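You operate a simulated robot arm through the tools that you are given. There is no shell and no other tool.

Carry out the task below with a simulated robot arm. There is one attempt and no reset: what you move stays moved.

TASK
Brush the lint off the shirt, then sprinkle it damp for ironing.
Fine: Use the lint brush till no lint shows, then the sprinkler bottle; put both back. The shirt stays on the ironing mat. Spill no more than a spoonful; drop and pinch nothing. Set down upright: lint brush, sprinkler bottle.

It is judged by the outcome, as a careful person would: the job done as asked, and still so three seconds after it is handed in. It fails if anything else is knocked over, pushed out of place, dropped, spilled or broken. Flat cloth is picked up by pressing the open fingertips on it (5 to 10 N) and closing them slowly along it; thin cloth reads only 2 to 8 mm in the jaws.

THE ROBOT
A 6-joint arm with a two-finger parallel gripper, fixed in place. Base frame: the origin is on the floor under the middle of its stand, x ahead of it, y to its left, z up; the work surface is at about z = 850. Lengths are in mm, angles in degrees, forces in N, time in s.
It reaches about 1347 mm from its shoulder. Its first joint turns from -166.0 to 166.0 degrees. Payload 3.91 kg.
The tool frame sits at the grasp point between the pads (the TCP): z along the fingers, y along the line on which they close. The tips reach 30 mm beyond it. Largest opening 110 mm; finger width 20, thickness 10; the body of the gripper, 48 by 112 mm, starts 55 mm behind the TCP.
Orientation is that of the tool frame in the base frame, as a unit quaternion [x, y, z, w]. With the fingers straight down and closing along the base's y, the tool's x points along the base's -x, its y along +y and its z along -z.

THE INTERFACE
- The arm moves only by the tool send_rows. Its argument "series" is a list of rows, each a list of 7 numbers: the shift along the tool's x, y, z in mm, then the turn, a rotation vector about the tool's x, y, z in degrees, then the finger opening in mm, from 0 to 110. In form: [[tx, ty, tz, wx, wy, wz, jaw], ...]. A call has 1 to 20 rows; each row is the pose to reach, as a shift and turn from the pose commanded when the call began, along the tool's axes at that moment. Each row takes 0.2 s and may step no farther than 50 mm and 8.6 degrees from the row before; otherwise, or with a gripper value out of range, the whole call is refused. A pose out of reach is approached as far as the arm can. The call stops where the force on the tool passes 40 N (or 10 N more than at its start, if that is more) or the arm is blocked; 0.2 s more then pass. Each finger travels about 108 mm/s and halts on what it meets, pressing with about 39 N; the grip force reading is that of the motor and also rises with nothing between the fingers. The clock runs only during rows and for 0.2 s after the last one: add rows that repeat a pose to give the fingers time. It gives the time, the measured TCP pose, the force on the tool (base axes), the opening and the grip force at its end, in the units of the frame above (readings bear some noise), with the torque about the TCP (base axes, N m) and any sound that the robot's microphone picked up.
- Cameras (640 x 400 px; columns grow to the right, rows downward): "scene" is fixed at [50.7, -650, 1453.7]; the picture's right is [0.99, -0.13, 0.00], its down [-0.04, -0.33, -0.94] and it looks along [0.13, 0.94, -0.33] (base axes); focal length 365 px, centre (320, 200). "wrist" rides on the gripper at [73, 17, -103] in the tool frame; the picture's right is [-0.23, 0.97, 0.00], its down [-0.76, -0.18, -0.62] and it looks along [-0.61, -0.14, 0.78] (tool axes); focal length 222 px, centre (320, 200). There is no depth. A picture from a camera that has moved, and an enlarged one, comes with that camera's place and axes in the base frame and with its lens.
- grab_frame(camera): a new picture of that camera. It takes no simulated time.
- close_up(camera, box): a new picture of the part [left, top, right, bottom] of that camera's present view, enlarged. It takes no simulated time.
- close_job(): hands the job in; it is judged then, once.

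Places have to be worked out from the pictures, the camera data and where the tool is seen. Open the gripper and draw the arm clear of the work before you hand the job in, unless the task says otherwise.

The tools are called after "Emit:" as name(argument=value, ...) on one line, values as JSON. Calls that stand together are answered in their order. send_rows: Moves the arm, as the interface text tells. Its arguments: {"type":"object","properties":{"series":{"type":"array","items":{"type":"array","items":{"type":"number"}}}},"required":["series"]} The other tools are called the same way: grab_frame (camera) takes a picture; close_up (camera, box) takes an enlarged picture of a part of a camera's view; close_job () hands the job in.

At the start:

```text
clock: 0.0
eef_pos: [522.9, 278.5, 1215.8]
ee_rot: [0.001, 1.0, 0.0, 0.0]
ft_force: [-0.3, 0.0, 0.3]
wrist_torque: [0.03, 0.01, 0.0]
width: 110.1
gripper_force: 0.1
```

scene: 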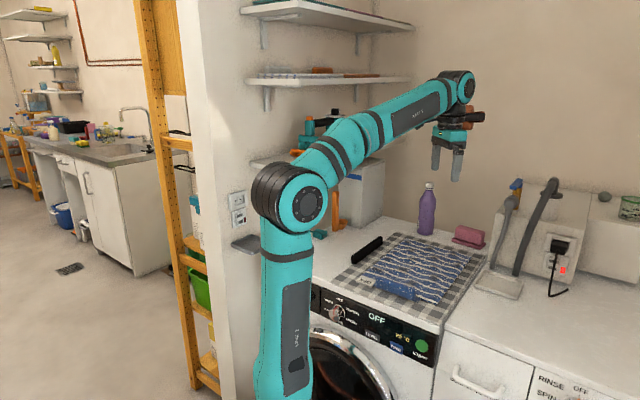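
wrist: 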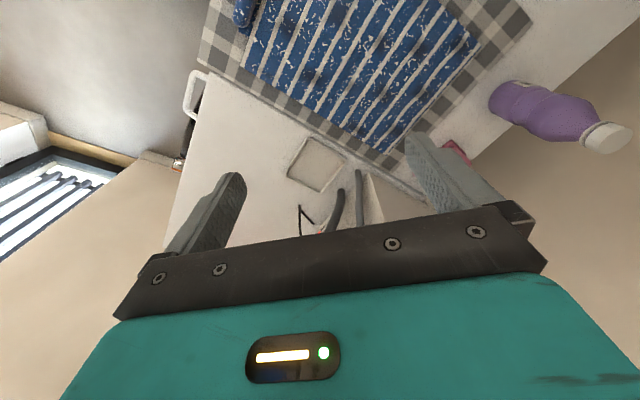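

The arm is above the work area; I see a shirt on a checked mat, a black object (probably the lint brush), a purple bottle and a pink item. I'll take enlarged views to identify everything.

Emit:
close_up(camera="scene", box=[320, 160, 520, 320])

Emit:
close_up(camera="wrist", box=[180, 0, 640, 240])

Emit:
close_up(camera="scene", box=[240, 60, 400, 260])

```text
2.50 times, centred on (420, 240) of scene
camera zoom: at [50.7, -650.0, 1453.7], right [0.99, -0.13, 0.0], down [-0.04, -0.33, -0.94], along [0.13, 0.94, -0.33], focal length 913 px, centre (70, 100)
```

zoom: 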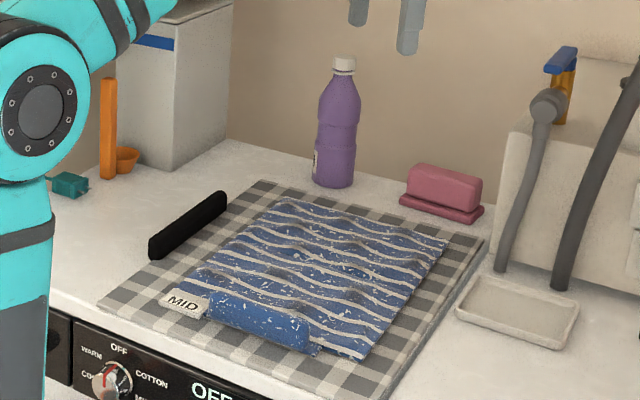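

```text
1.39 times, centred on (410, 120) of wrist
camera zoom: at [450.7, 294.9, 1318.0], right [0.23, 0.97, 0.0], down [0.76, -0.18, 0.62], along [0.61, -0.14, -0.78], focal length 309 px, centre (195, 311)
```

zoom: 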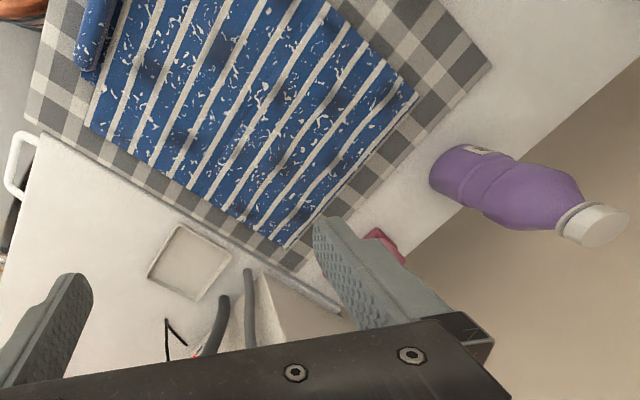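

```text
2.00 times, centred on (320, 160) of scene
camera zoom: at [50.7, -650.0, 1453.7], right [0.99, -0.13, 0.0], down [-0.04, -0.33, -0.94], along [0.13, 0.94, -0.33], focal length 730 px, centre (320, 280)
```

zoom: 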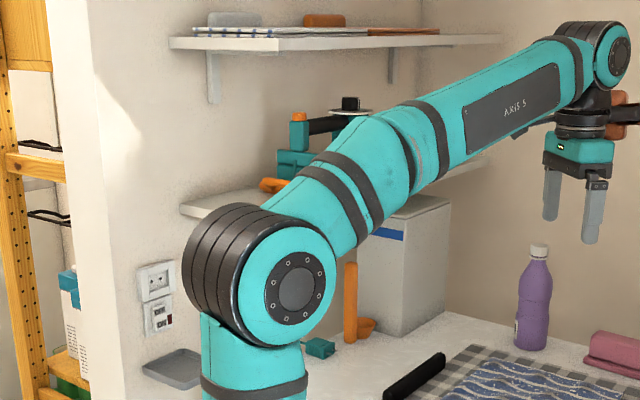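

I need to identify the black bar, the pink item, and the orange item. Taking tighter close-ups of each.

Emit:
close_up(camera="scene", box=[430, 200, 500, 250])

Emit:
close_up(camera="scene", box=[310, 180, 400, 280])

Emit:
close_up(camera="scene", box=[400, 160, 460, 250])

Emit:
close_up(camera="scene", box=[350, 220, 490, 320])

Emit:
close_up(camera="scene", box=[480, 160, 640, 320])

```text
8.00 times, centred on (465, 225) of scene
camera zoom: at [50.7, -650.0, 1453.7], right [0.99, -0.13, 0.0], down [-0.04, -0.33, -0.94], along [0.13, 0.94, -0.33], focal length 2920 px, centre (-840, 0)
```

zoom: 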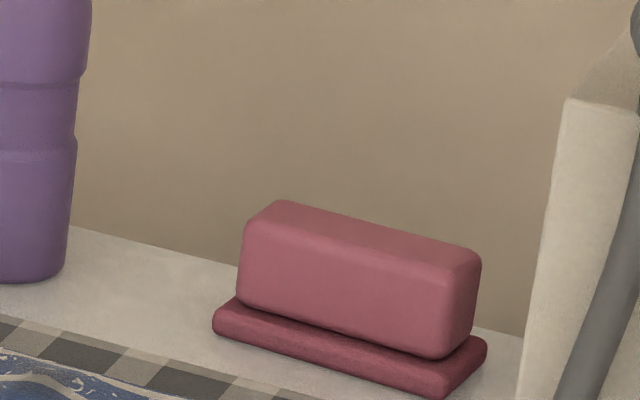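

```text
4.00 times, centred on (355, 230) of scene
camera zoom: at [50.7, -650.0, 1453.7], right [0.99, -0.13, 0.0], down [-0.04, -0.33, -0.94], along [0.13, 0.94, -0.33], focal length 1460 px, centre (180, 80)
```

zoom: 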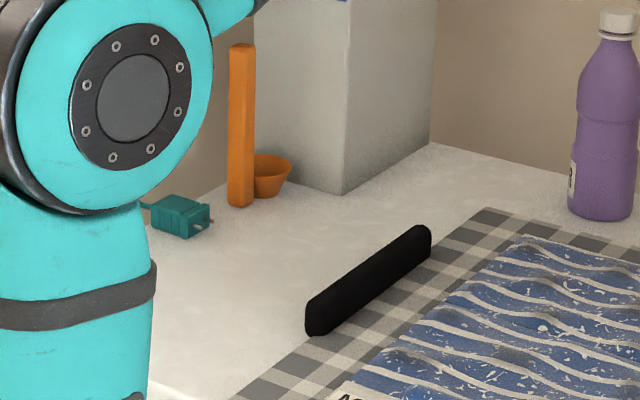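

```text
4.44 times, centred on (430, 205) of scene
camera zoom: at [50.7, -650.0, 1453.7], right [0.99, -0.13, 0.0], down [-0.04, -0.33, -0.94], along [0.13, 0.94, -0.33], focal length 1622 px, centre (-169, 178)
```

zoom: 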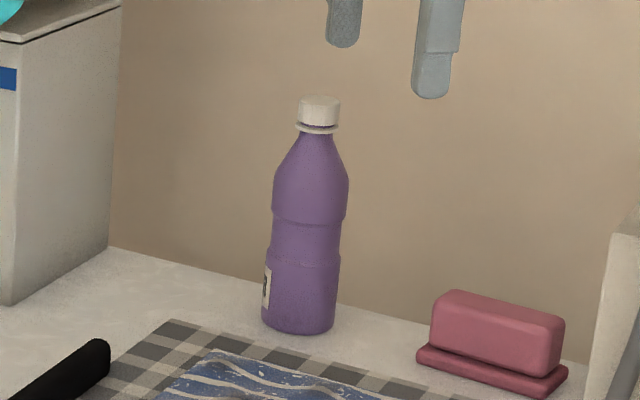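

```text
4.00 times, centred on (420, 270) of scene
camera zoom: at [50.7, -650.0, 1453.7], right [0.99, -0.13, 0.0], down [-0.04, -0.33, -0.94], along [0.13, 0.94, -0.33], focal length 1460 px, centre (-80, -80)
```

zoom: 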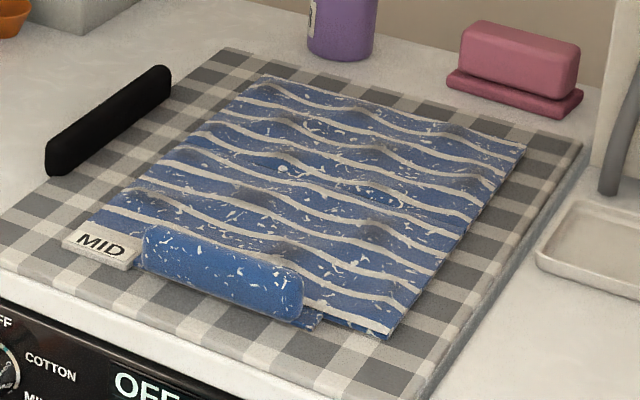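

```text
2.50 times, centred on (560, 240) of scene
camera zoom: at [50.7, -650.0, 1453.7], right [0.99, -0.13, 0.0], down [-0.04, -0.33, -0.94], along [0.13, 0.94, -0.33], focal length 913 px, centre (-280, 100)
```

zoom: 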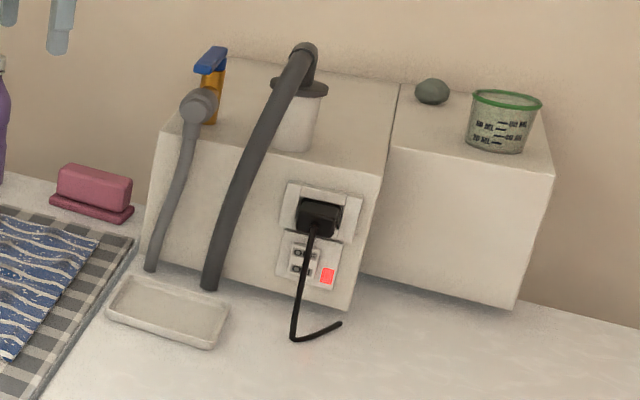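

The pink item looks like a block on a pad and the black bar is featureless so far. I'll zoom further into the black bar and the shirt.

Emit:
close_up(camera="scene", box=[356, 232, 396, 266])

Emit:
close_up(camera="scene", box=[440, 215, 490, 250])

Emit:
close_up(camera="wrist", box=[420, 110, 500, 180])

Emit:
close_up(camera="scene", box=[415, 175, 445, 240])

```text
11.76 times, centred on (376, 249) of scene
camera zoom: at [50.7, -650.0, 1453.7], right [0.99, -0.13, 0.0], down [-0.04, -0.33, -0.94], along [0.13, 0.94, -0.33], focal length 4295 px, centre (-339, -376)
```

zoom: 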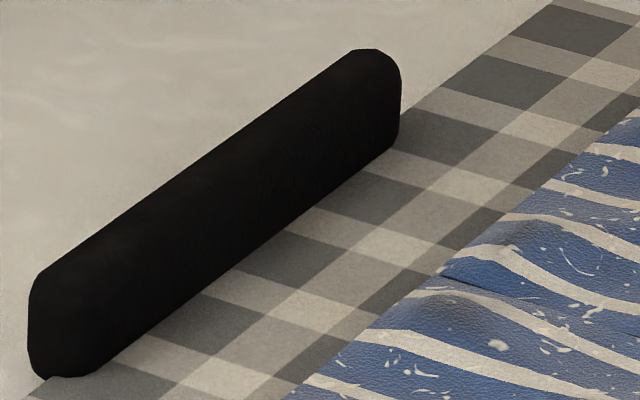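

```text
11.43 times, centred on (465, 232) of scene
camera zoom: at [50.7, -650.0, 1453.7], right [0.99, -0.13, 0.0], down [-0.04, -0.33, -0.94], along [0.13, 0.94, -0.33], focal length 4172 px, centre (-1337, -171)
```

zoom: 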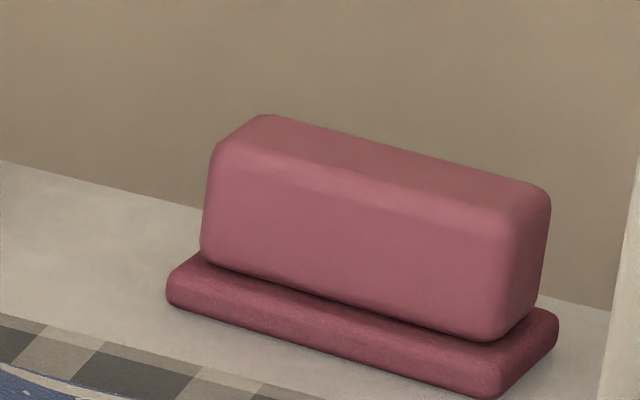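

```text
5.71 times, centred on (460, 145) of wrist
camera zoom: at [450.7, 294.9, 1318.0], right [0.23, 0.97, 0.0], down [0.76, -0.18, 0.62], along [0.61, -0.14, -0.78], focal length 1269 px, centre (-480, 514)
```

zoom: 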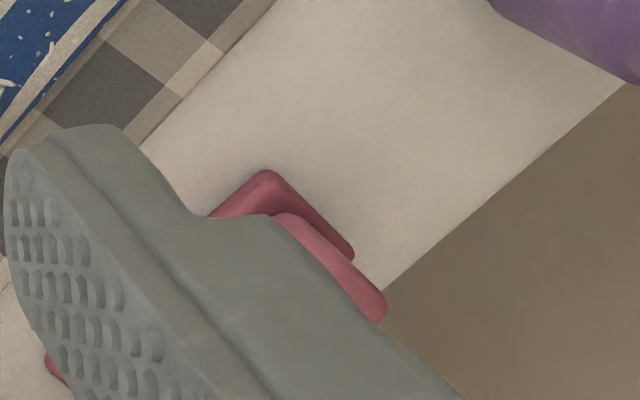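

```text
6.15 times, centred on (430, 208) of scene
camera zoom: at [50.7, -650.0, 1453.7], right [0.99, -0.13, 0.0], down [-0.04, -0.33, -0.94], along [0.13, 0.94, -0.33], focal length 2246 px, centre (-357, 154)
```

zoom: 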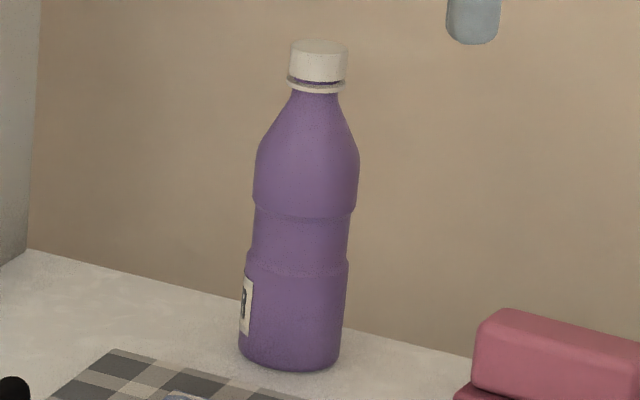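

The pink item (block on a textured pad) looks like the lint brush and the purple bottle the sprinkler, with the mat turned about 45° to the base. I'll turn the wrist by -45° about the tool z for a straight view outward along the mat, staying high.

Emit:
send_rows(series=[[0, 0, 0, 0, 0, -8, 110], [0, 0, 0, 0, 0, -16, 110], [0, 0, 0, 0, 0, -24, 110], [0, 0, 0, 0, 0, -32, 110], [0, 0, 0, 0, 0, -40, 110], [0, 0, 0, 0, 0, -45, 110]])

Emit:
grab_frame(camera="wrist")

```text
clock: 1.4
eef_pos: [523.6, 278.8, 1216.0]
ee_rot: [-0.383, 0.924, 0.001, 0.0]
ft_force: [0.5, -0.6, -0.4]
wrist_torque: [-0.01, 0.03, 0.01]
width: 110.1
gripper_force: 0.1
```

```text
taken
camera wrist: at [460.1, 238.4, 1318.1], right [-0.53, 0.85, 0.0], down [0.66, 0.41, 0.62], along [0.53, 0.33, -0.78], focal length 222 px, centre (320, 200)
```

wrist: 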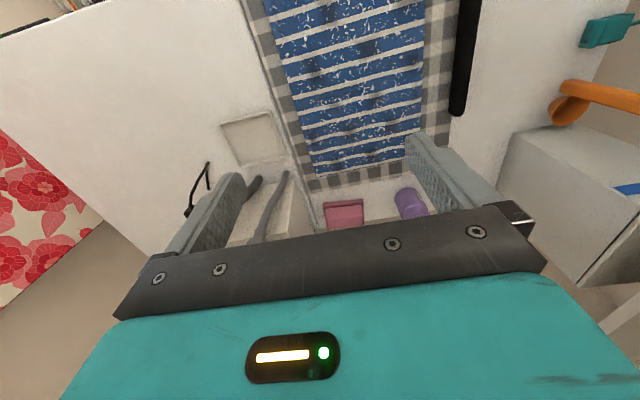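

This view looks along the mat. I'll zoom on the brush/bottle and the black bar here.

Emit:
close_up(camera="wrist", box=[300, 160, 460, 240])

Emit:
close_up(camera="wrist", box=[240, 0, 500, 190])

Emit:
close_up(camera="wrist", box=[430, 0, 640, 140])

```text
4.00 times, centred on (380, 200) of wrist
camera zoom: at [460.1, 238.4, 1318.1], right [-0.53, 0.85, 0.0], down [0.66, 0.41, 0.62], along [0.53, 0.33, -0.78], focal length 888 px, centre (80, 200)
```

zoom: 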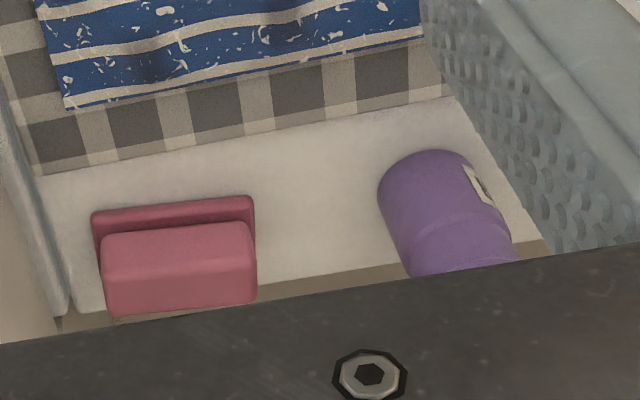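

```text
2.11 times, centred on (370, 95) of wrist
camera zoom: at [460.1, 238.4, 1318.1], right [-0.53, 0.85, 0.0], down [0.66, 0.41, 0.62], along [0.53, 0.33, -0.78], focal length 468 px, centre (215, 421)
```

zoom: 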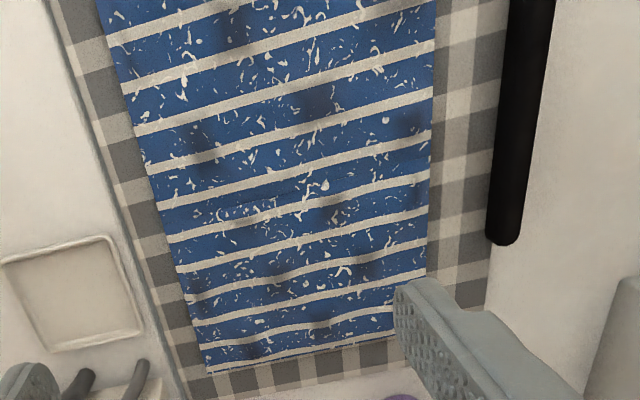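

```text
2.86 times, centred on (535, 70) of wrist
camera zoom: at [460.1, 238.4, 1318.1], right [-0.53, 0.85, 0.0], down [0.66, 0.41, 0.62], along [0.53, 0.33, -0.78], focal length 635 px, centre (-294, 571)
```

zoom: 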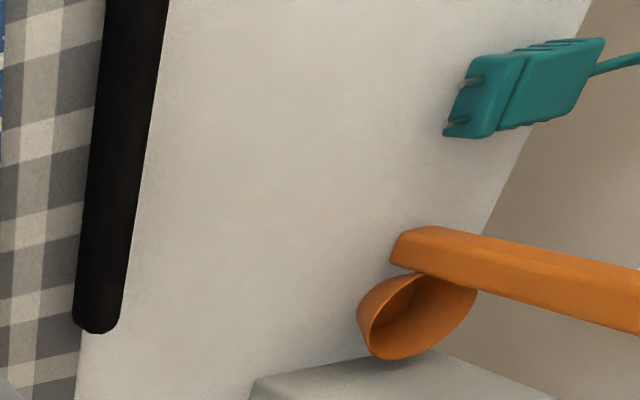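

The orange item is a scoop and the teal one a plug. I'll lower the camera toward the black bar to identify it before deciding which item is the lint brush.

Emit:
send_rows(series=[[0, 20, 33, 0, 0, 0, 110], [0, 40, 66, 0, 0, 0, 110], [1, 60, 100, 0, 0, 0, 110], [1, 80, 133, 0, 0, 0, 110], [1.7, 102, 166, 0, 0, 0, 110]])

Emit:
grab_frame(camera="wrist")

Emit:
grab_frame(camera="scene")

```text
clock: 2.6
eef_pos: [450.5, 349.9, 1049.5]
ee_rot: [-0.383, 0.924, 0.001, 0.001]
ft_force: [0.0, -0.1, 0.4]
wrist_torque: [-0.03, 0.01, 0.03]
width: 110.0
gripper_force: 0.0
```

```text
taken
camera wrist: at [387.3, 309.7, 1152.7], right [-0.53, 0.85, 0.0], down [0.66, 0.41, 0.62], along [0.53, 0.33, -0.78], focal length 222 px, centre (320, 200)
```

wrist: 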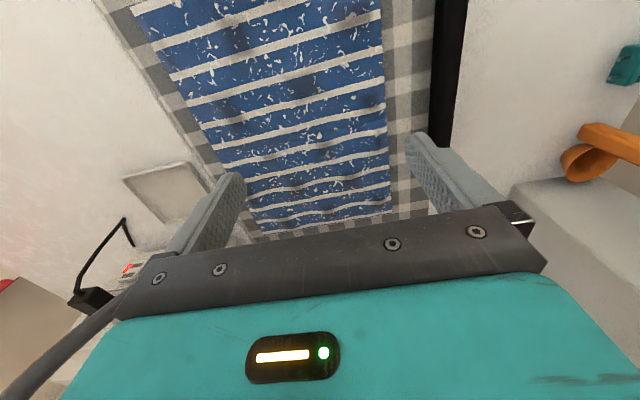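

```text
taken
```

scene: 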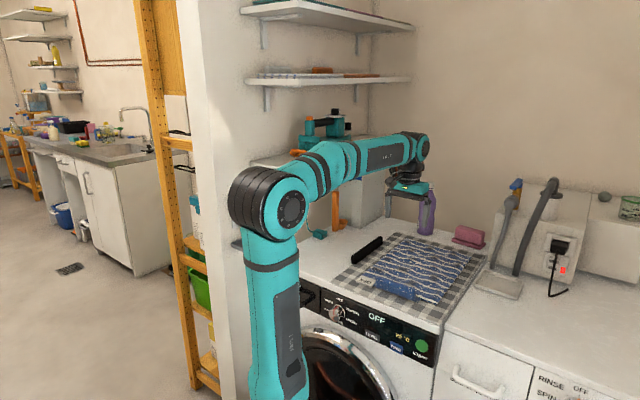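

Zooming on the black bar and the shirt from here.

Emit:
close_up(camera="wrist", box=[400, 0, 500, 160])

Emit:
close_up(camera="wrist", box=[120, 0, 420, 190])

Emit:
close_up(camera="scene", box=[235, 40, 455, 260])

```text
2.50 times, centred on (450, 80) of wrist
camera zoom: at [387.3, 309.7, 1152.7], right [-0.53, 0.85, 0.0], down [0.66, 0.41, 0.62], along [0.53, 0.33, -0.78], focal length 555 px, centre (-5, 500)
```

zoom: 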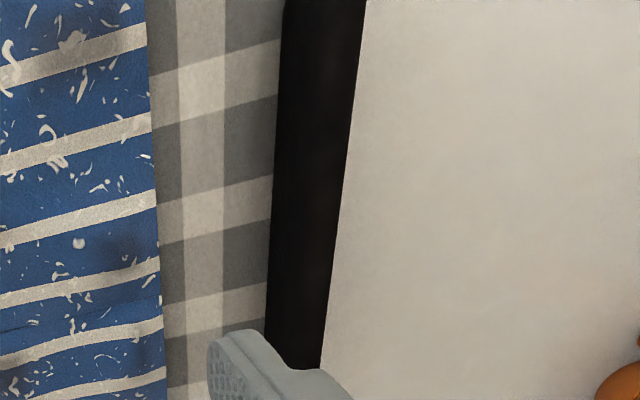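

```text
2.11 times, centred on (270, 95) of wrist
camera zoom: at [387.3, 309.7, 1152.7], right [-0.53, 0.85, 0.0], down [0.66, 0.41, 0.62], along [0.53, 0.33, -0.78], focal length 468 px, centre (425, 421)
```

zoom: 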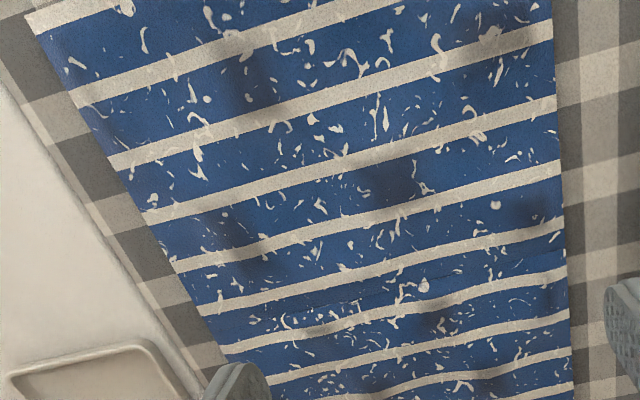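

```text
1.82 times, centred on (345, 150) of scene
camera zoom: at [50.7, -650.0, 1453.7], right [0.99, -0.13, 0.0], down [-0.04, -0.33, -0.94], along [0.13, 0.94, -0.33], focal length 664 px, centre (274, 291)
```

zoom: 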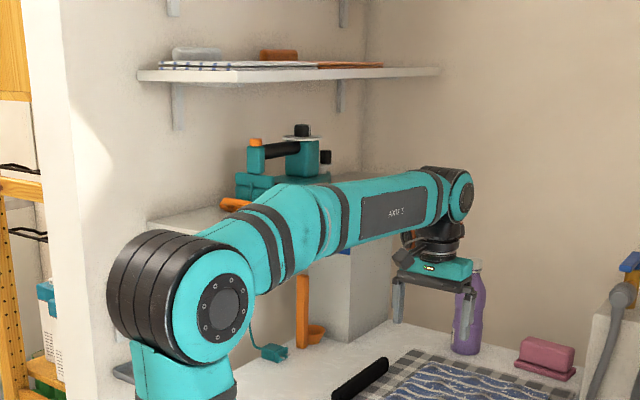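

The black bar is a plain bar beside the mat (an obstacle to avoid); the pink item with the fabric pad is the lint brush. I'll move closer, ending short of the brush, to measure it and its clearance to the wall.

Emit:
send_rows(series=[[-40, -17, 4, 0, 0, 0, 110], [-82, -34, 9, 0, 0, 0, 110], [-123, -51, 14, 0, 0, 0, 110], [-164, -68, 18, 0, 0, 0, 110], [-205, -84, 22, 0, 0, 0, 110]])

Emit:
grab_frame(camera="wrist")

Emit:
grab_frame(camera="scene")

```text
clock: 3.8
eef_pos: [654.5, 434.8, 1029.5]
ee_rot: [-0.383, 0.924, 0.0, 0.001]
ft_force: [-0.8, -0.1, 0.1]
wrist_torque: [0.03, -0.08, 0.0]
width: 110.0
gripper_force: 0.0
```

```text
taken
camera wrist: at [591.9, 393.6, 1132.1], right [-0.53, 0.85, 0.0], down [0.66, 0.41, 0.63], along [0.53, 0.33, -0.78], focal length 222 px, centre (320, 200)
```

wrist: 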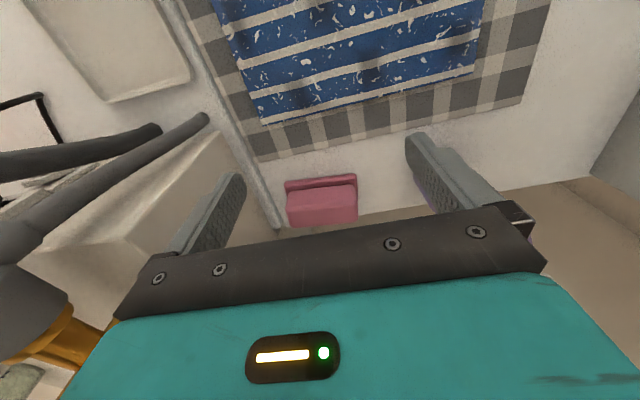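

```text
taken
```

scene: 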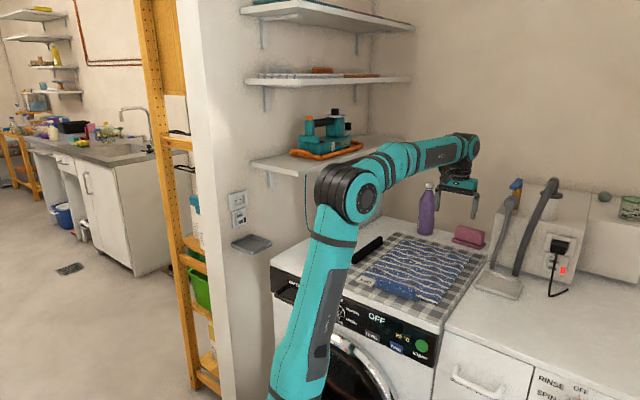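

Zooming on the brush from here to measure its edges and neighbours.

Emit:
close_up(camera="wrist", box=[240, 130, 420, 240])

Emit:
close_up(camera="scene", box=[400, 160, 520, 260])

Emit:
close_up(camera="wrist", box=[270, 165, 370, 235])

```text
3.56 times, centred on (330, 185) of wrist
camera zoom: at [591.9, 393.6, 1132.1], right [-0.53, 0.85, 0.0], down [0.66, 0.41, 0.63], along [0.53, 0.33, -0.78], focal length 790 px, centre (284, 253)
```

zoom: 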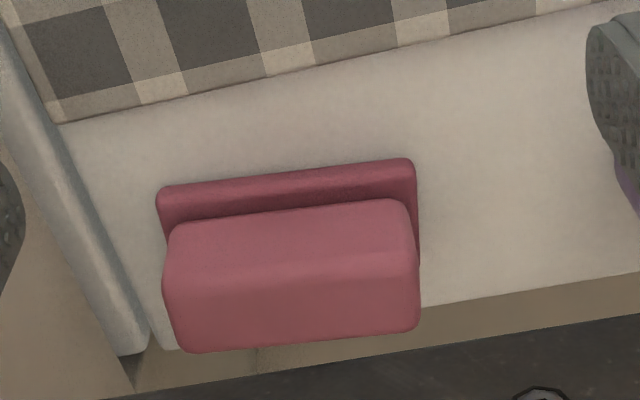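

```text
4.00 times, centred on (460, 210) of scene
camera zoom: at [50.7, -650.0, 1453.7], right [0.99, -0.13, 0.0], down [-0.04, -0.33, -0.94], along [0.13, 0.94, -0.33], focal length 1460 px, centre (-240, 160)
```

zoom: 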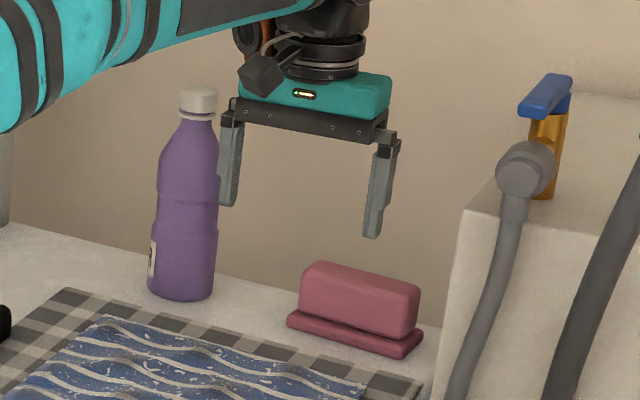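

```text
5.71 times, centred on (320, 200) of wrist
camera zoom: at [591.9, 393.6, 1132.1], right [-0.53, 0.85, 0.0], down [0.66, 0.41, 0.63], along [0.53, 0.33, -0.78], focal length 1269 px, centre (320, 200)
```

zoom: 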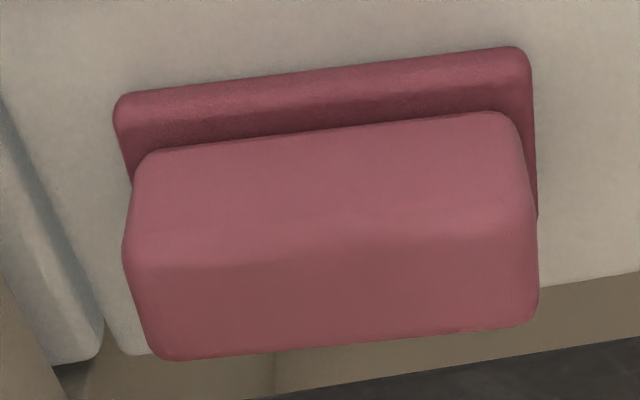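

The brush is about 105 mm long, centred near (768, 509), yawed ~4.5° from the mat, with the wall ~64 mm behind it. I'll align the jaw line with the brush's length, lean the gripper back 18° away from the wall, and stop about 100 mm short of the grasp.

Emit:
send_rows(series=[[-25, -6.5, 9.4, 0.18, -4.5, 1.1, 110], [-49, -13, 18.8, 0.35, -9, 2.2, 110], [-74, -19.3, 28.1, 0.53, -13.5, 3.35, 110], [-98.6, -25.7, 37.5, 0.7, -18, 4.46, 110]])

Emit:
grab_frame(camera="wrist")

Emit:
close_up(camera="scene", box=[400, 160, 520, 260])

```text
clock: 4.8
eef_pos: [743.1, 485.2, 989.4]
ee_rot: [-0.341, 0.926, 0.055, 0.148]
ft_force: [-0.5, -1.0, 1.4]
wrist_torque: [0.01, -0.01, 0.0]
width: 109.9
gripper_force: 0.1
```

```text
taken
camera wrist: at [656.5, 432.6, 1064.3], right [-0.47, 0.88, 0.07], down [0.52, 0.21, 0.83], along [0.72, 0.42, -0.55], focal length 222 px, centre (320, 200)
```

wrist: 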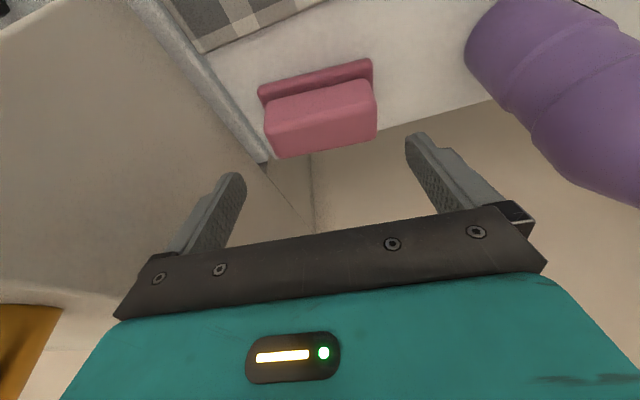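

```text
4.00 times, centred on (460, 210) of scene
camera zoom: at [50.7, -650.0, 1453.7], right [0.99, -0.13, 0.0], down [-0.04, -0.33, -0.94], along [0.13, 0.94, -0.33], focal length 1460 px, centre (-240, 160)
```

zoom: 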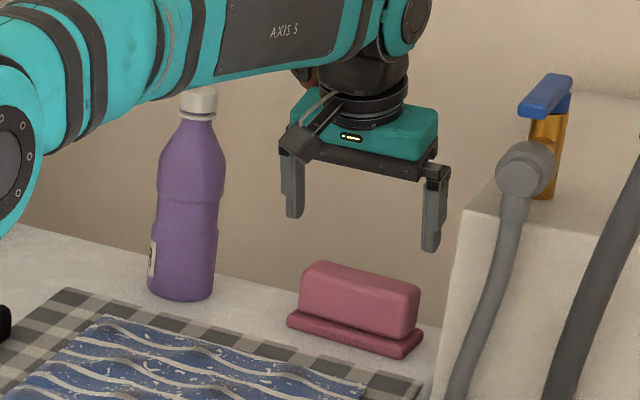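

Checking the alignment with an enlarged wrist view of the brush between the fingers.

Emit:
close_up(camera="wrist", box=[240, 45, 400, 165])

Emit:
close_up(camera="wrist", box=[200, 40, 460, 220])

```text
3.33 times, centred on (320, 105) of wrist
camera zoom: at [656.5, 432.6, 1064.3], right [-0.47, 0.88, 0.07], down [0.52, 0.21, 0.83], along [0.72, 0.42, -0.55], focal length 740 px, centre (320, 517)
```

zoom: 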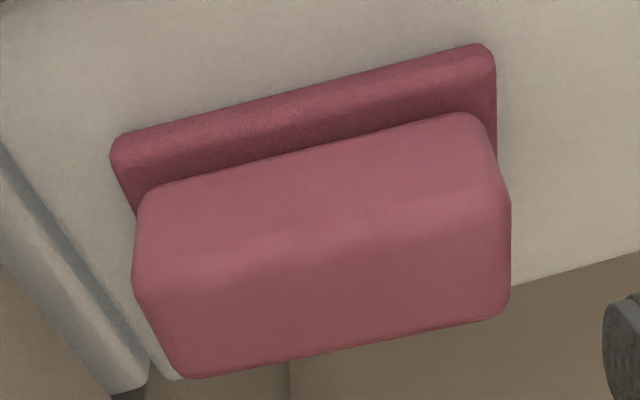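

```text
2.22 times, centred on (330, 130) of wrist
camera zoom: at [656.5, 432.6, 1064.3], right [-0.47, 0.88, 0.07], down [0.52, 0.21, 0.83], along [0.72, 0.42, -0.55], focal length 494 px, centre (298, 356)
```

zoom: 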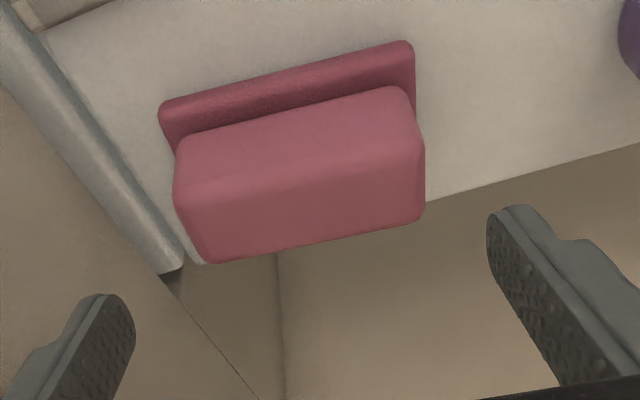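

The block's centre is about 1.7 mm off in tool y and under 1° off in yaw. I'll correct that and advance 50 mm along the tool axis, stopping with the tips just above the block top for another check.

Emit:
send_rows(series=[[0, 0.8, 17, 0, 0, 0.4, 110], [-0.2, 1.7, 34, 0, 0, 0.8, 110], [-0.4, 1.7, 50, 0, 0, 0.8, 110], [-0.4, 1.7, 50, 0, 0, 0.8, 110]])

Emit:
close_up(camera="wrist", box=[200, 60, 460, 230])

Emit:
close_up(camera="scene", box=[430, 180, 510, 260])

```text
clock: 5.8
eef_pos: [753.5, 498.2, 942.7]
ee_rot: [-0.334, 0.929, 0.055, 0.147]
ft_force: [0.2, 0.6, 0.4]
wrist_torque: [0.02, 0.01, 0.01]
width: 110.0
gripper_force: 0.0
```

```text
2.35 times, centred on (330, 145) of wrist
camera zoom: at [665.6, 445.8, 1017.9], right [-0.46, 0.89, 0.07], down [0.52, 0.2, 0.83], along [0.72, 0.42, -0.56], focal length 523 px, centre (296, 329)
```

zoom: 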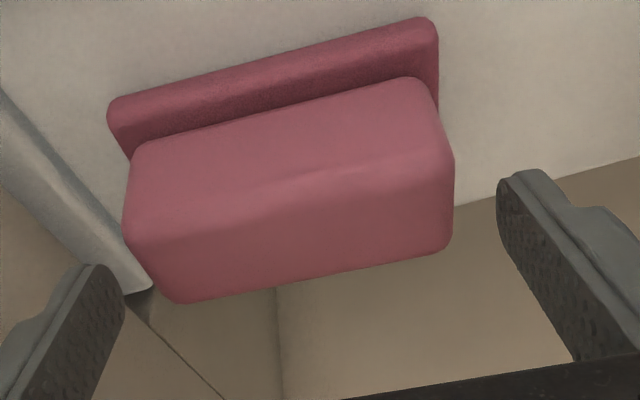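

```text
5.00 times, centred on (470, 220) of scene
camera zoom: at [50.7, -650.0, 1453.7], right [0.99, -0.13, 0.0], down [-0.04, -0.33, -0.94], along [0.13, 0.94, -0.33], focal length 1825 px, centre (-430, 100)
```

zoom: 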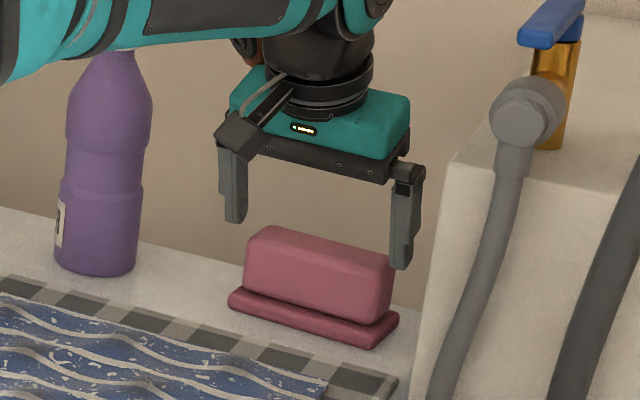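

The fingers straddle the block with about 5–6 mm each side. I'll descend to the grasp height (TCP about z 898) in small steps with the jaws still open.

Emit:
send_rows(series=[[-0.6, -0.7, 12, 0, 0, -0.4, 110], [-1.2, -0.7, 24, 0, 0, -0.4, 110], [-1.8, -0.7, 36, 0, 0, -0.4, 110], [-2.4, -0.7, 47, 0, 0, -0.4, 110], [-2.4, -0.7, 47, 0, 0, -0.4, 110]])

Emit:
close_up(camera="wrist", box=[200, 60, 460, 230])

Emit:
close_up(camera="scene", box=[430, 180, 510, 260])

```text
clock: 7.0
eef_pos: [767.0, 509.4, 897.9]
ee_rot: [-0.338, 0.928, 0.055, 0.148]
ft_force: [1.4, -0.2, -0.2]
wrist_torque: [0.0, 0.02, 0.02]
width: 110.0
gripper_force: 0.0
```

```text
2.35 times, centred on (330, 145) of wrist
camera zoom: at [679.2, 455.8, 974.2], right [-0.46, 0.88, 0.07], down [0.52, 0.2, 0.83], along [0.72, 0.42, -0.56], focal length 523 px, centre (296, 329)
```

zoom: 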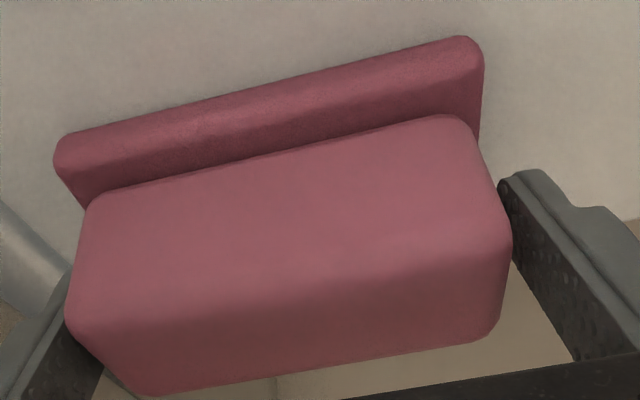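

```text
5.00 times, centred on (470, 220) of scene
camera zoom: at [50.7, -650.0, 1453.7], right [0.99, -0.13, 0.0], down [-0.04, -0.33, -0.94], along [0.13, 0.94, -0.33], focal length 1825 px, centre (-430, 100)
```

zoom: 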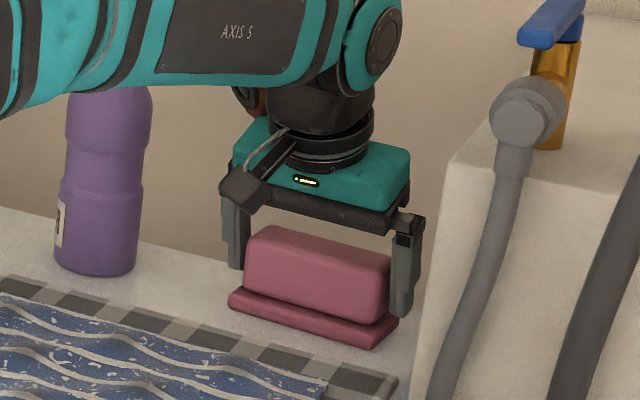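

Both fingers straddle the block's ends above the pad. Closing slowly on the block.

Emit:
send_rows(series=[[0, 0, 0, 0, 0, 0, 105], [0, 0, 0, 0, 0, 0, 101], [0, 0, 0, 0, 0, 0, 98], [0, 0, 0, 0, 0, 0, 95], [0, 0, 0, 0, 0, 0, 92], [0, 0, 0, 0, 0, 0, 88], [0, 0, 0, 0, 0, 0, 85], [0, 0, 0, 0, 0, 0, 85]])

Emit:
close_up(camera="wrist", box=[200, 60, 460, 230])

```text
clock: 8.8
eef_pos: [766.5, 507.6, 899.2]
ee_rot: [-0.338, 0.928, 0.055, 0.147]
ft_force: [-0.3, 0.6, 0.8]
wrist_torque: [-0.01, -0.07, 0.01]
width: 99.6
gripper_force: 38.8
```

```text
2.35 times, centred on (330, 145) of wrist
camera zoom: at [679.1, 455.8, 974.3], right [-0.46, 0.88, 0.07], down [0.52, 0.2, 0.83], along [0.72, 0.42, -0.56], focal length 523 px, centre (296, 329)
```

zoom: 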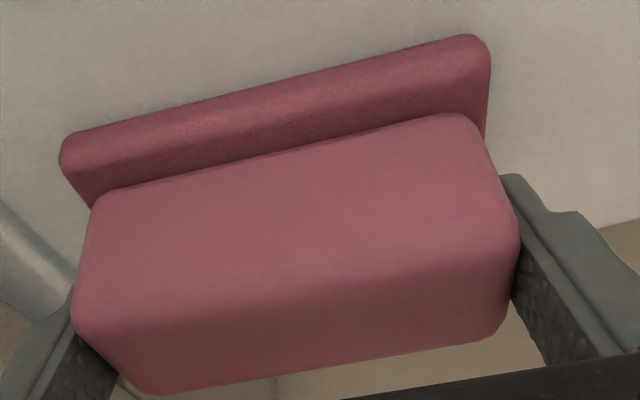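

Grip is solid at 99.6 mm with 38.8 N. Lifting straight up 70 mm (base z) to see that the brush comes along.

Emit:
send_rows(series=[[-1.6, 0, -4.8, 0, 0, 0, 85], [-6.2, 0.1, -19, 0, 0, 0, 85], [-13, 0.2, -40, 0, 0, 0, 85], [-21.7, 0.3, -66.4, 0, 0, 0, 85], [-21.7, 0.3, -66.4, 0, 0, 0, 85]])

Emit:
grab_frame(camera="wrist")

Emit:
close_up(camera="scene", box=[420, 160, 520, 260])

```text
clock: 10.0
eef_pos: [767.4, 508.8, 969.5]
ee_rot: [-0.338, 0.928, 0.055, 0.147]
ft_force: [0.8, -0.1, -0.6]
wrist_torque: [0.03, 0.04, -0.02]
width: 99.3
gripper_force: 38.9
```

```text
taken
camera wrist: at [679.4, 456.0, 1044.0], right [-0.46, 0.88, 0.07], down [0.52, 0.2, 0.83], along [0.72, 0.42, -0.56], focal length 222 px, centre (320, 200)
```

wrist: 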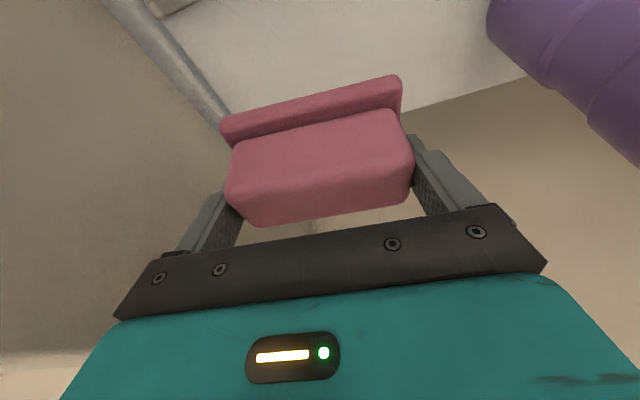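

```text
4.00 times, centred on (470, 210) of scene
camera zoom: at [50.7, -650.0, 1453.7], right [0.99, -0.13, 0.0], down [-0.04, -0.33, -0.94], along [0.13, 0.94, -0.33], focal length 1460 px, centre (-280, 160)
```

zoom: 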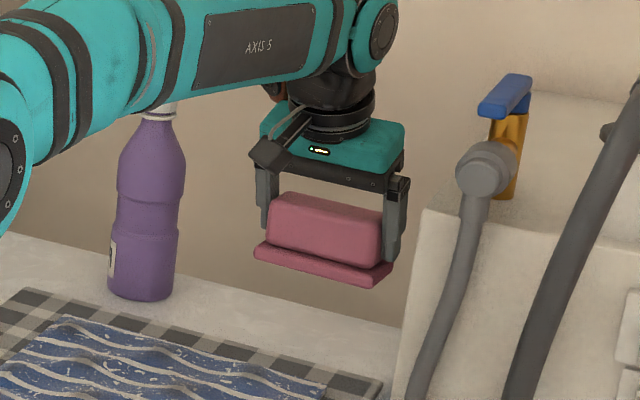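

The brush is up and level. I'll carry it back over the right-hand lane of the shirt (about e1 650, e2 190 in mat axes) and square it to the mat.

Emit:
send_rows(series=[[39.7, -4.8, -13, -0.25, 0, -0.8, 85], [79.4, -9.6, -25.9, -0.5, 0, -1.6, 85], [119, -14.4, -38.9, -0.75, 0, -2.35, 85], [158.7, -19.1, -51.8, -1.0, 0, -3.15, 85], [198.4, -23.9, -64.8, -1.27, 0, -3.9, 85], [238.1, -28.7, -77.7, -1.53, 0.02, -4.7, 85], [238.1, -28.7, -77.7, -1.53, 0.02, -4.7, 85]])

Emit:
grab_frame(camera="wrist")

Emit:
close_up(camera="scene", box=[350, 180, 510, 320])

```text
clock: 11.6
eef_pos: [591.8, 326.0, 968.0]
ee_rot: [-0.378, 0.912, 0.061, 0.146]
ft_force: [-0.2, -0.5, -1.8]
wrist_torque: [0.01, 0.04, 0.0]
width: 99.4
gripper_force: 39.2
```

```text
taken
camera wrist: at [508.1, 266.7, 1042.8], right [-0.54, 0.84, 0.07], down [0.5, 0.25, 0.83], along [0.68, 0.48, -0.56], focal length 222 px, centre (320, 200)
```

wrist: 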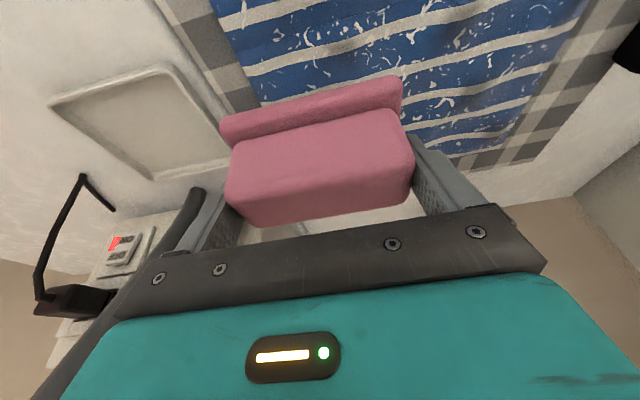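

```text
2.86 times, centred on (430, 250) of scene
camera zoom: at [50.7, -650.0, 1453.7], right [0.99, -0.13, 0.0], down [-0.04, -0.33, -0.94], along [0.13, 0.94, -0.33], focal length 1043 px, centre (6, 57)
```

zoom: 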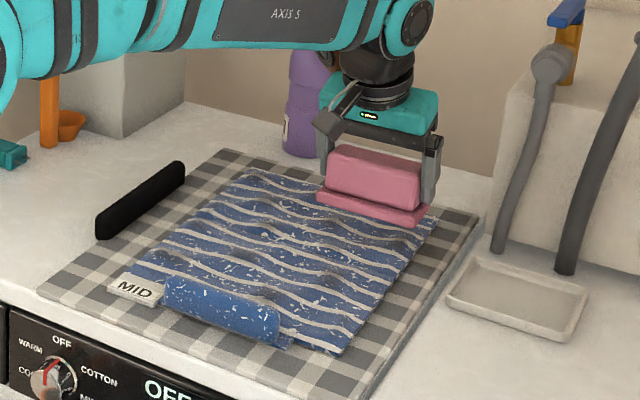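

Brush is level above the right lane. I'll descend to about 10 mm above the cloth, then feel for contact in small steps.

Emit:
send_rows(series=[[7.8, 0, 23.7, 0, 0, 0, 85], [14.0, 0, 42.7, 0, 0, 0, 85], [15.0, 0, 45.6, 0, 0, 0, 85], [15.6, 0, 47.5, 0, 0, 0, 85], [15.6, 0, 47.5, 0, 0, 0, 85]])

Emit:
close_up(camera="scene", box=[410, 220, 480, 280])

Emit:
close_up(camera="wrist", box=[200, 0, 460, 180])

```text
clock: 12.8
eef_pos: [593.3, 326.6, 919.9]
ee_rot: [-0.378, 0.913, 0.061, 0.144]
ft_force: [0.0, 0.0, -0.5]
wrist_torque: [-0.01, -0.01, -0.01]
width: 99.4
gripper_force: 39.3
```

```text
6.67 times, centred on (445, 250) of scene
camera zoom: at [50.7, -650.0, 1453.7], right [0.99, -0.13, 0.0], down [-0.04, -0.33, -0.94], along [0.13, 0.94, -0.33], focal length 2434 px, centre (-513, -133)
```

zoom: 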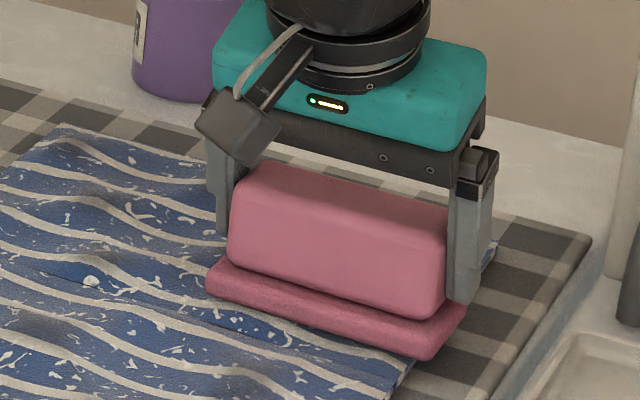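

```text
2.22 times, centred on (330, 90) of wrist
camera zoom: at [510.3, 266.1, 994.0], right [-0.54, 0.84, 0.07], down [0.5, 0.25, 0.83], along [0.68, 0.48, -0.56], focal length 494 px, centre (298, 444)
```

zoom: 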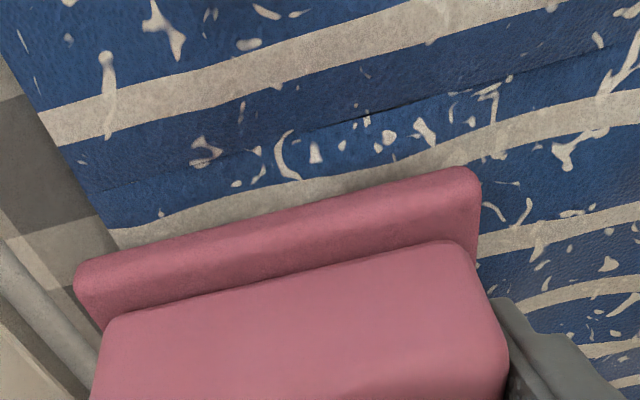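

Pad bottom is about 871; stepping down to find contact.

Emit:
send_rows(series=[[0.6, 0, 1.9, 0, 0, 0, 85], [1.25, 0, 3.8, 0, 0, 0, 85], [1.25, 0, 3.8, 0, 0, 0, 85]])

Emit:
send_rows(series=[[0.6, 0, 1.9, 0, 0, 0, 85], [0.6, 0, 1.9, 0, 0, 0, 85]])

Emit:
send_rows(series=[[0.6, 0, 1.9, 0, 0, 0, 85], [0.6, 0, 1.9, 0, 0, 0, 85]])

```text
clock: 13.6
eef_pos: [592.9, 325.1, 915.2]
ee_rot: [-0.378, 0.912, 0.061, 0.144]
ft_force: [0.6, 0.5, 0.1]
wrist_torque: [0.0, -0.03, -0.02]
width: 99.5
gripper_force: 38.8
```

```text
clock: 14.2
eef_pos: [593.9, 325.7, 912.9]
ee_rot: [-0.379, 0.912, 0.061, 0.145]
ft_force: [-0.1, 1.1, -0.6]
wrist_torque: [-0.03, 0.02, 0.02]
width: 99.1
gripper_force: 39.5
```

```text
clock: 14.8
eef_pos: [593.7, 325.9, 912.2]
ee_rot: [-0.378, 0.912, 0.061, 0.146]
ft_force: [4.7, 0.2, 17.5]
wrist_torque: [-0.08, -0.04, -0.05]
width: 99.4
gripper_force: 39.1
```

Contact found at TCP z ≈ 912 (17 N, a bit hard). I'll ease off about 1 mm and begin a slow light stroke outward toward the far edge, watching the force.

Emit:
send_rows(series=[[-0.3, 0, -1.0, 0, 0, 0, 85], [-0.3, 0, -1.0, 0, 0, 0, 85]])

Emit:
send_rows(series=[[-7.6, 0, 2.5, 0, 0, 0, 85], [-15.2, 0, 5, 0, 0, 0, 85], [-22.8, 0, 7.5, 0, 0, 0, 85], [-28.5, 0, 9.4, 0, 0, 0, 85]])

Emit:
close_up(camera="wrist", box=[200, 0, 460, 180])

Emit:
close_up(camera="scene", box=[350, 200, 490, 320])

```text
clock: 15.4
eef_pos: [594.2, 326.1, 912.2]
ee_rot: [-0.378, 0.912, 0.06, 0.144]
ft_force: [2.1, -2.0, 9.0]
wrist_torque: [-0.13, -0.25, -0.01]
width: 99.5
gripper_force: 39.1
```

```text
clock: 16.4
eef_pos: [614.4, 346.9, 912.6]
ee_rot: [-0.377, 0.913, 0.061, 0.145]
ft_force: [-1.9, -2.1, 6.5]
wrist_torque: [-0.13, 0.02, -0.02]
width: 99.5
gripper_force: 39.0
```

```text
2.22 times, centred on (330, 90) of wrist
camera zoom: at [531.2, 286.6, 987.0], right [-0.54, 0.84, 0.07], down [0.5, 0.25, 0.83], along [0.68, 0.48, -0.56], focal length 494 px, centre (298, 444)
```

zoom: 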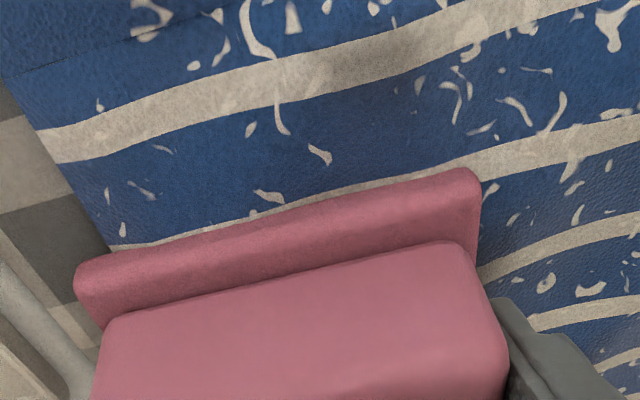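

```text
3.33 times, centred on (420, 260) of scene
camera zoom: at [50.7, -650.0, 1453.7], right [0.99, -0.13, 0.0], down [-0.04, -0.33, -0.94], along [0.13, 0.94, -0.33], focal length 1217 px, centre (-13, 0)
```

zoom: 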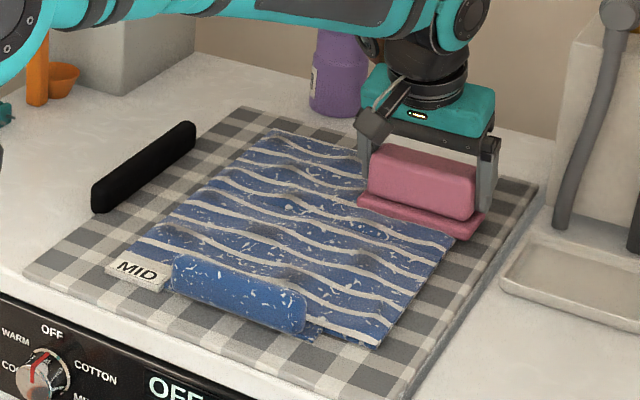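

The brush is contacting at about 6 N and lint thins behind it. Continuing the stroke outward past the far edge at the same height.

Emit:
send_rows(series=[[-9.5, 0, 3.1, 0, 0, 0, 85], [-19, 0, 6.2, 0, 0, 0, 85], [-28.5, 0, 9.4, 0, 0, 0, 85], [-38, 0, 12.5, 0, 0, 0, 85]])

Emit:
send_rows(series=[[-9.5, 0, 3.1, 0, 0, 0, 85], [-19, 0, 6.2, 0, 0, 0, 85], [-28.5, 0, 9.4, 0, 0, 0, 85]])

Emit:
grab_frame(camera="wrist")

Emit:
close_up(camera="scene", box=[350, 200, 490, 320])

```text
clock: 17.4
eef_pos: [643.4, 374.4, 911.4]
ee_rot: [-0.378, 0.912, 0.062, 0.146]
ft_force: [-0.3, -1.2, 2.8]
wrist_torque: [-0.14, -0.09, -0.05]
width: 99.3
gripper_force: 39.1
```

```text
clock: 18.2
eef_pos: [663.8, 396.3, 911.5]
ee_rot: [-0.378, 0.912, 0.061, 0.144]
ft_force: [-2.0, -0.9, 5.2]
wrist_torque: [-0.06, 0.1, 0.08]
width: 99.5
gripper_force: 39.1
```

```text
taken
camera wrist: at [580.6, 335.4, 986.8], right [-0.54, 0.84, 0.07], down [0.5, 0.25, 0.83], along [0.68, 0.48, -0.56], focal length 222 px, centre (320, 200)
```

wrist: 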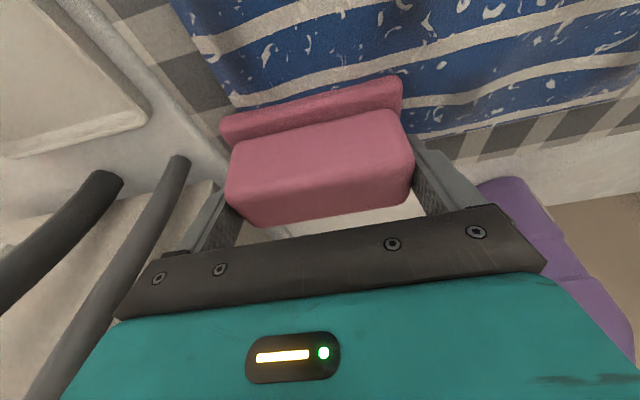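

```text
3.33 times, centred on (420, 260) of scene
camera zoom: at [50.7, -650.0, 1453.7], right [0.99, -0.13, 0.0], down [-0.04, -0.33, -0.94], along [0.13, 0.94, -0.33], focal length 1217 px, centre (-13, 0)
```

zoom: 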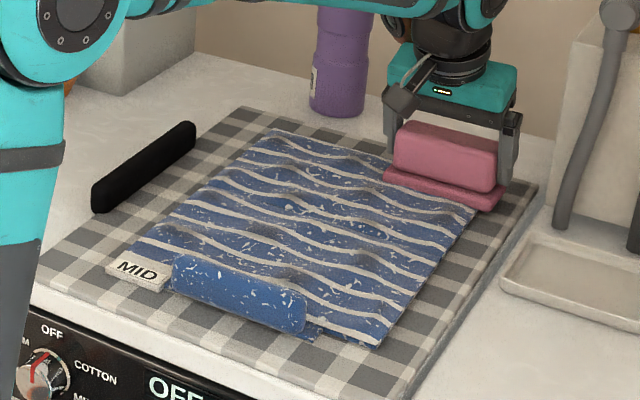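

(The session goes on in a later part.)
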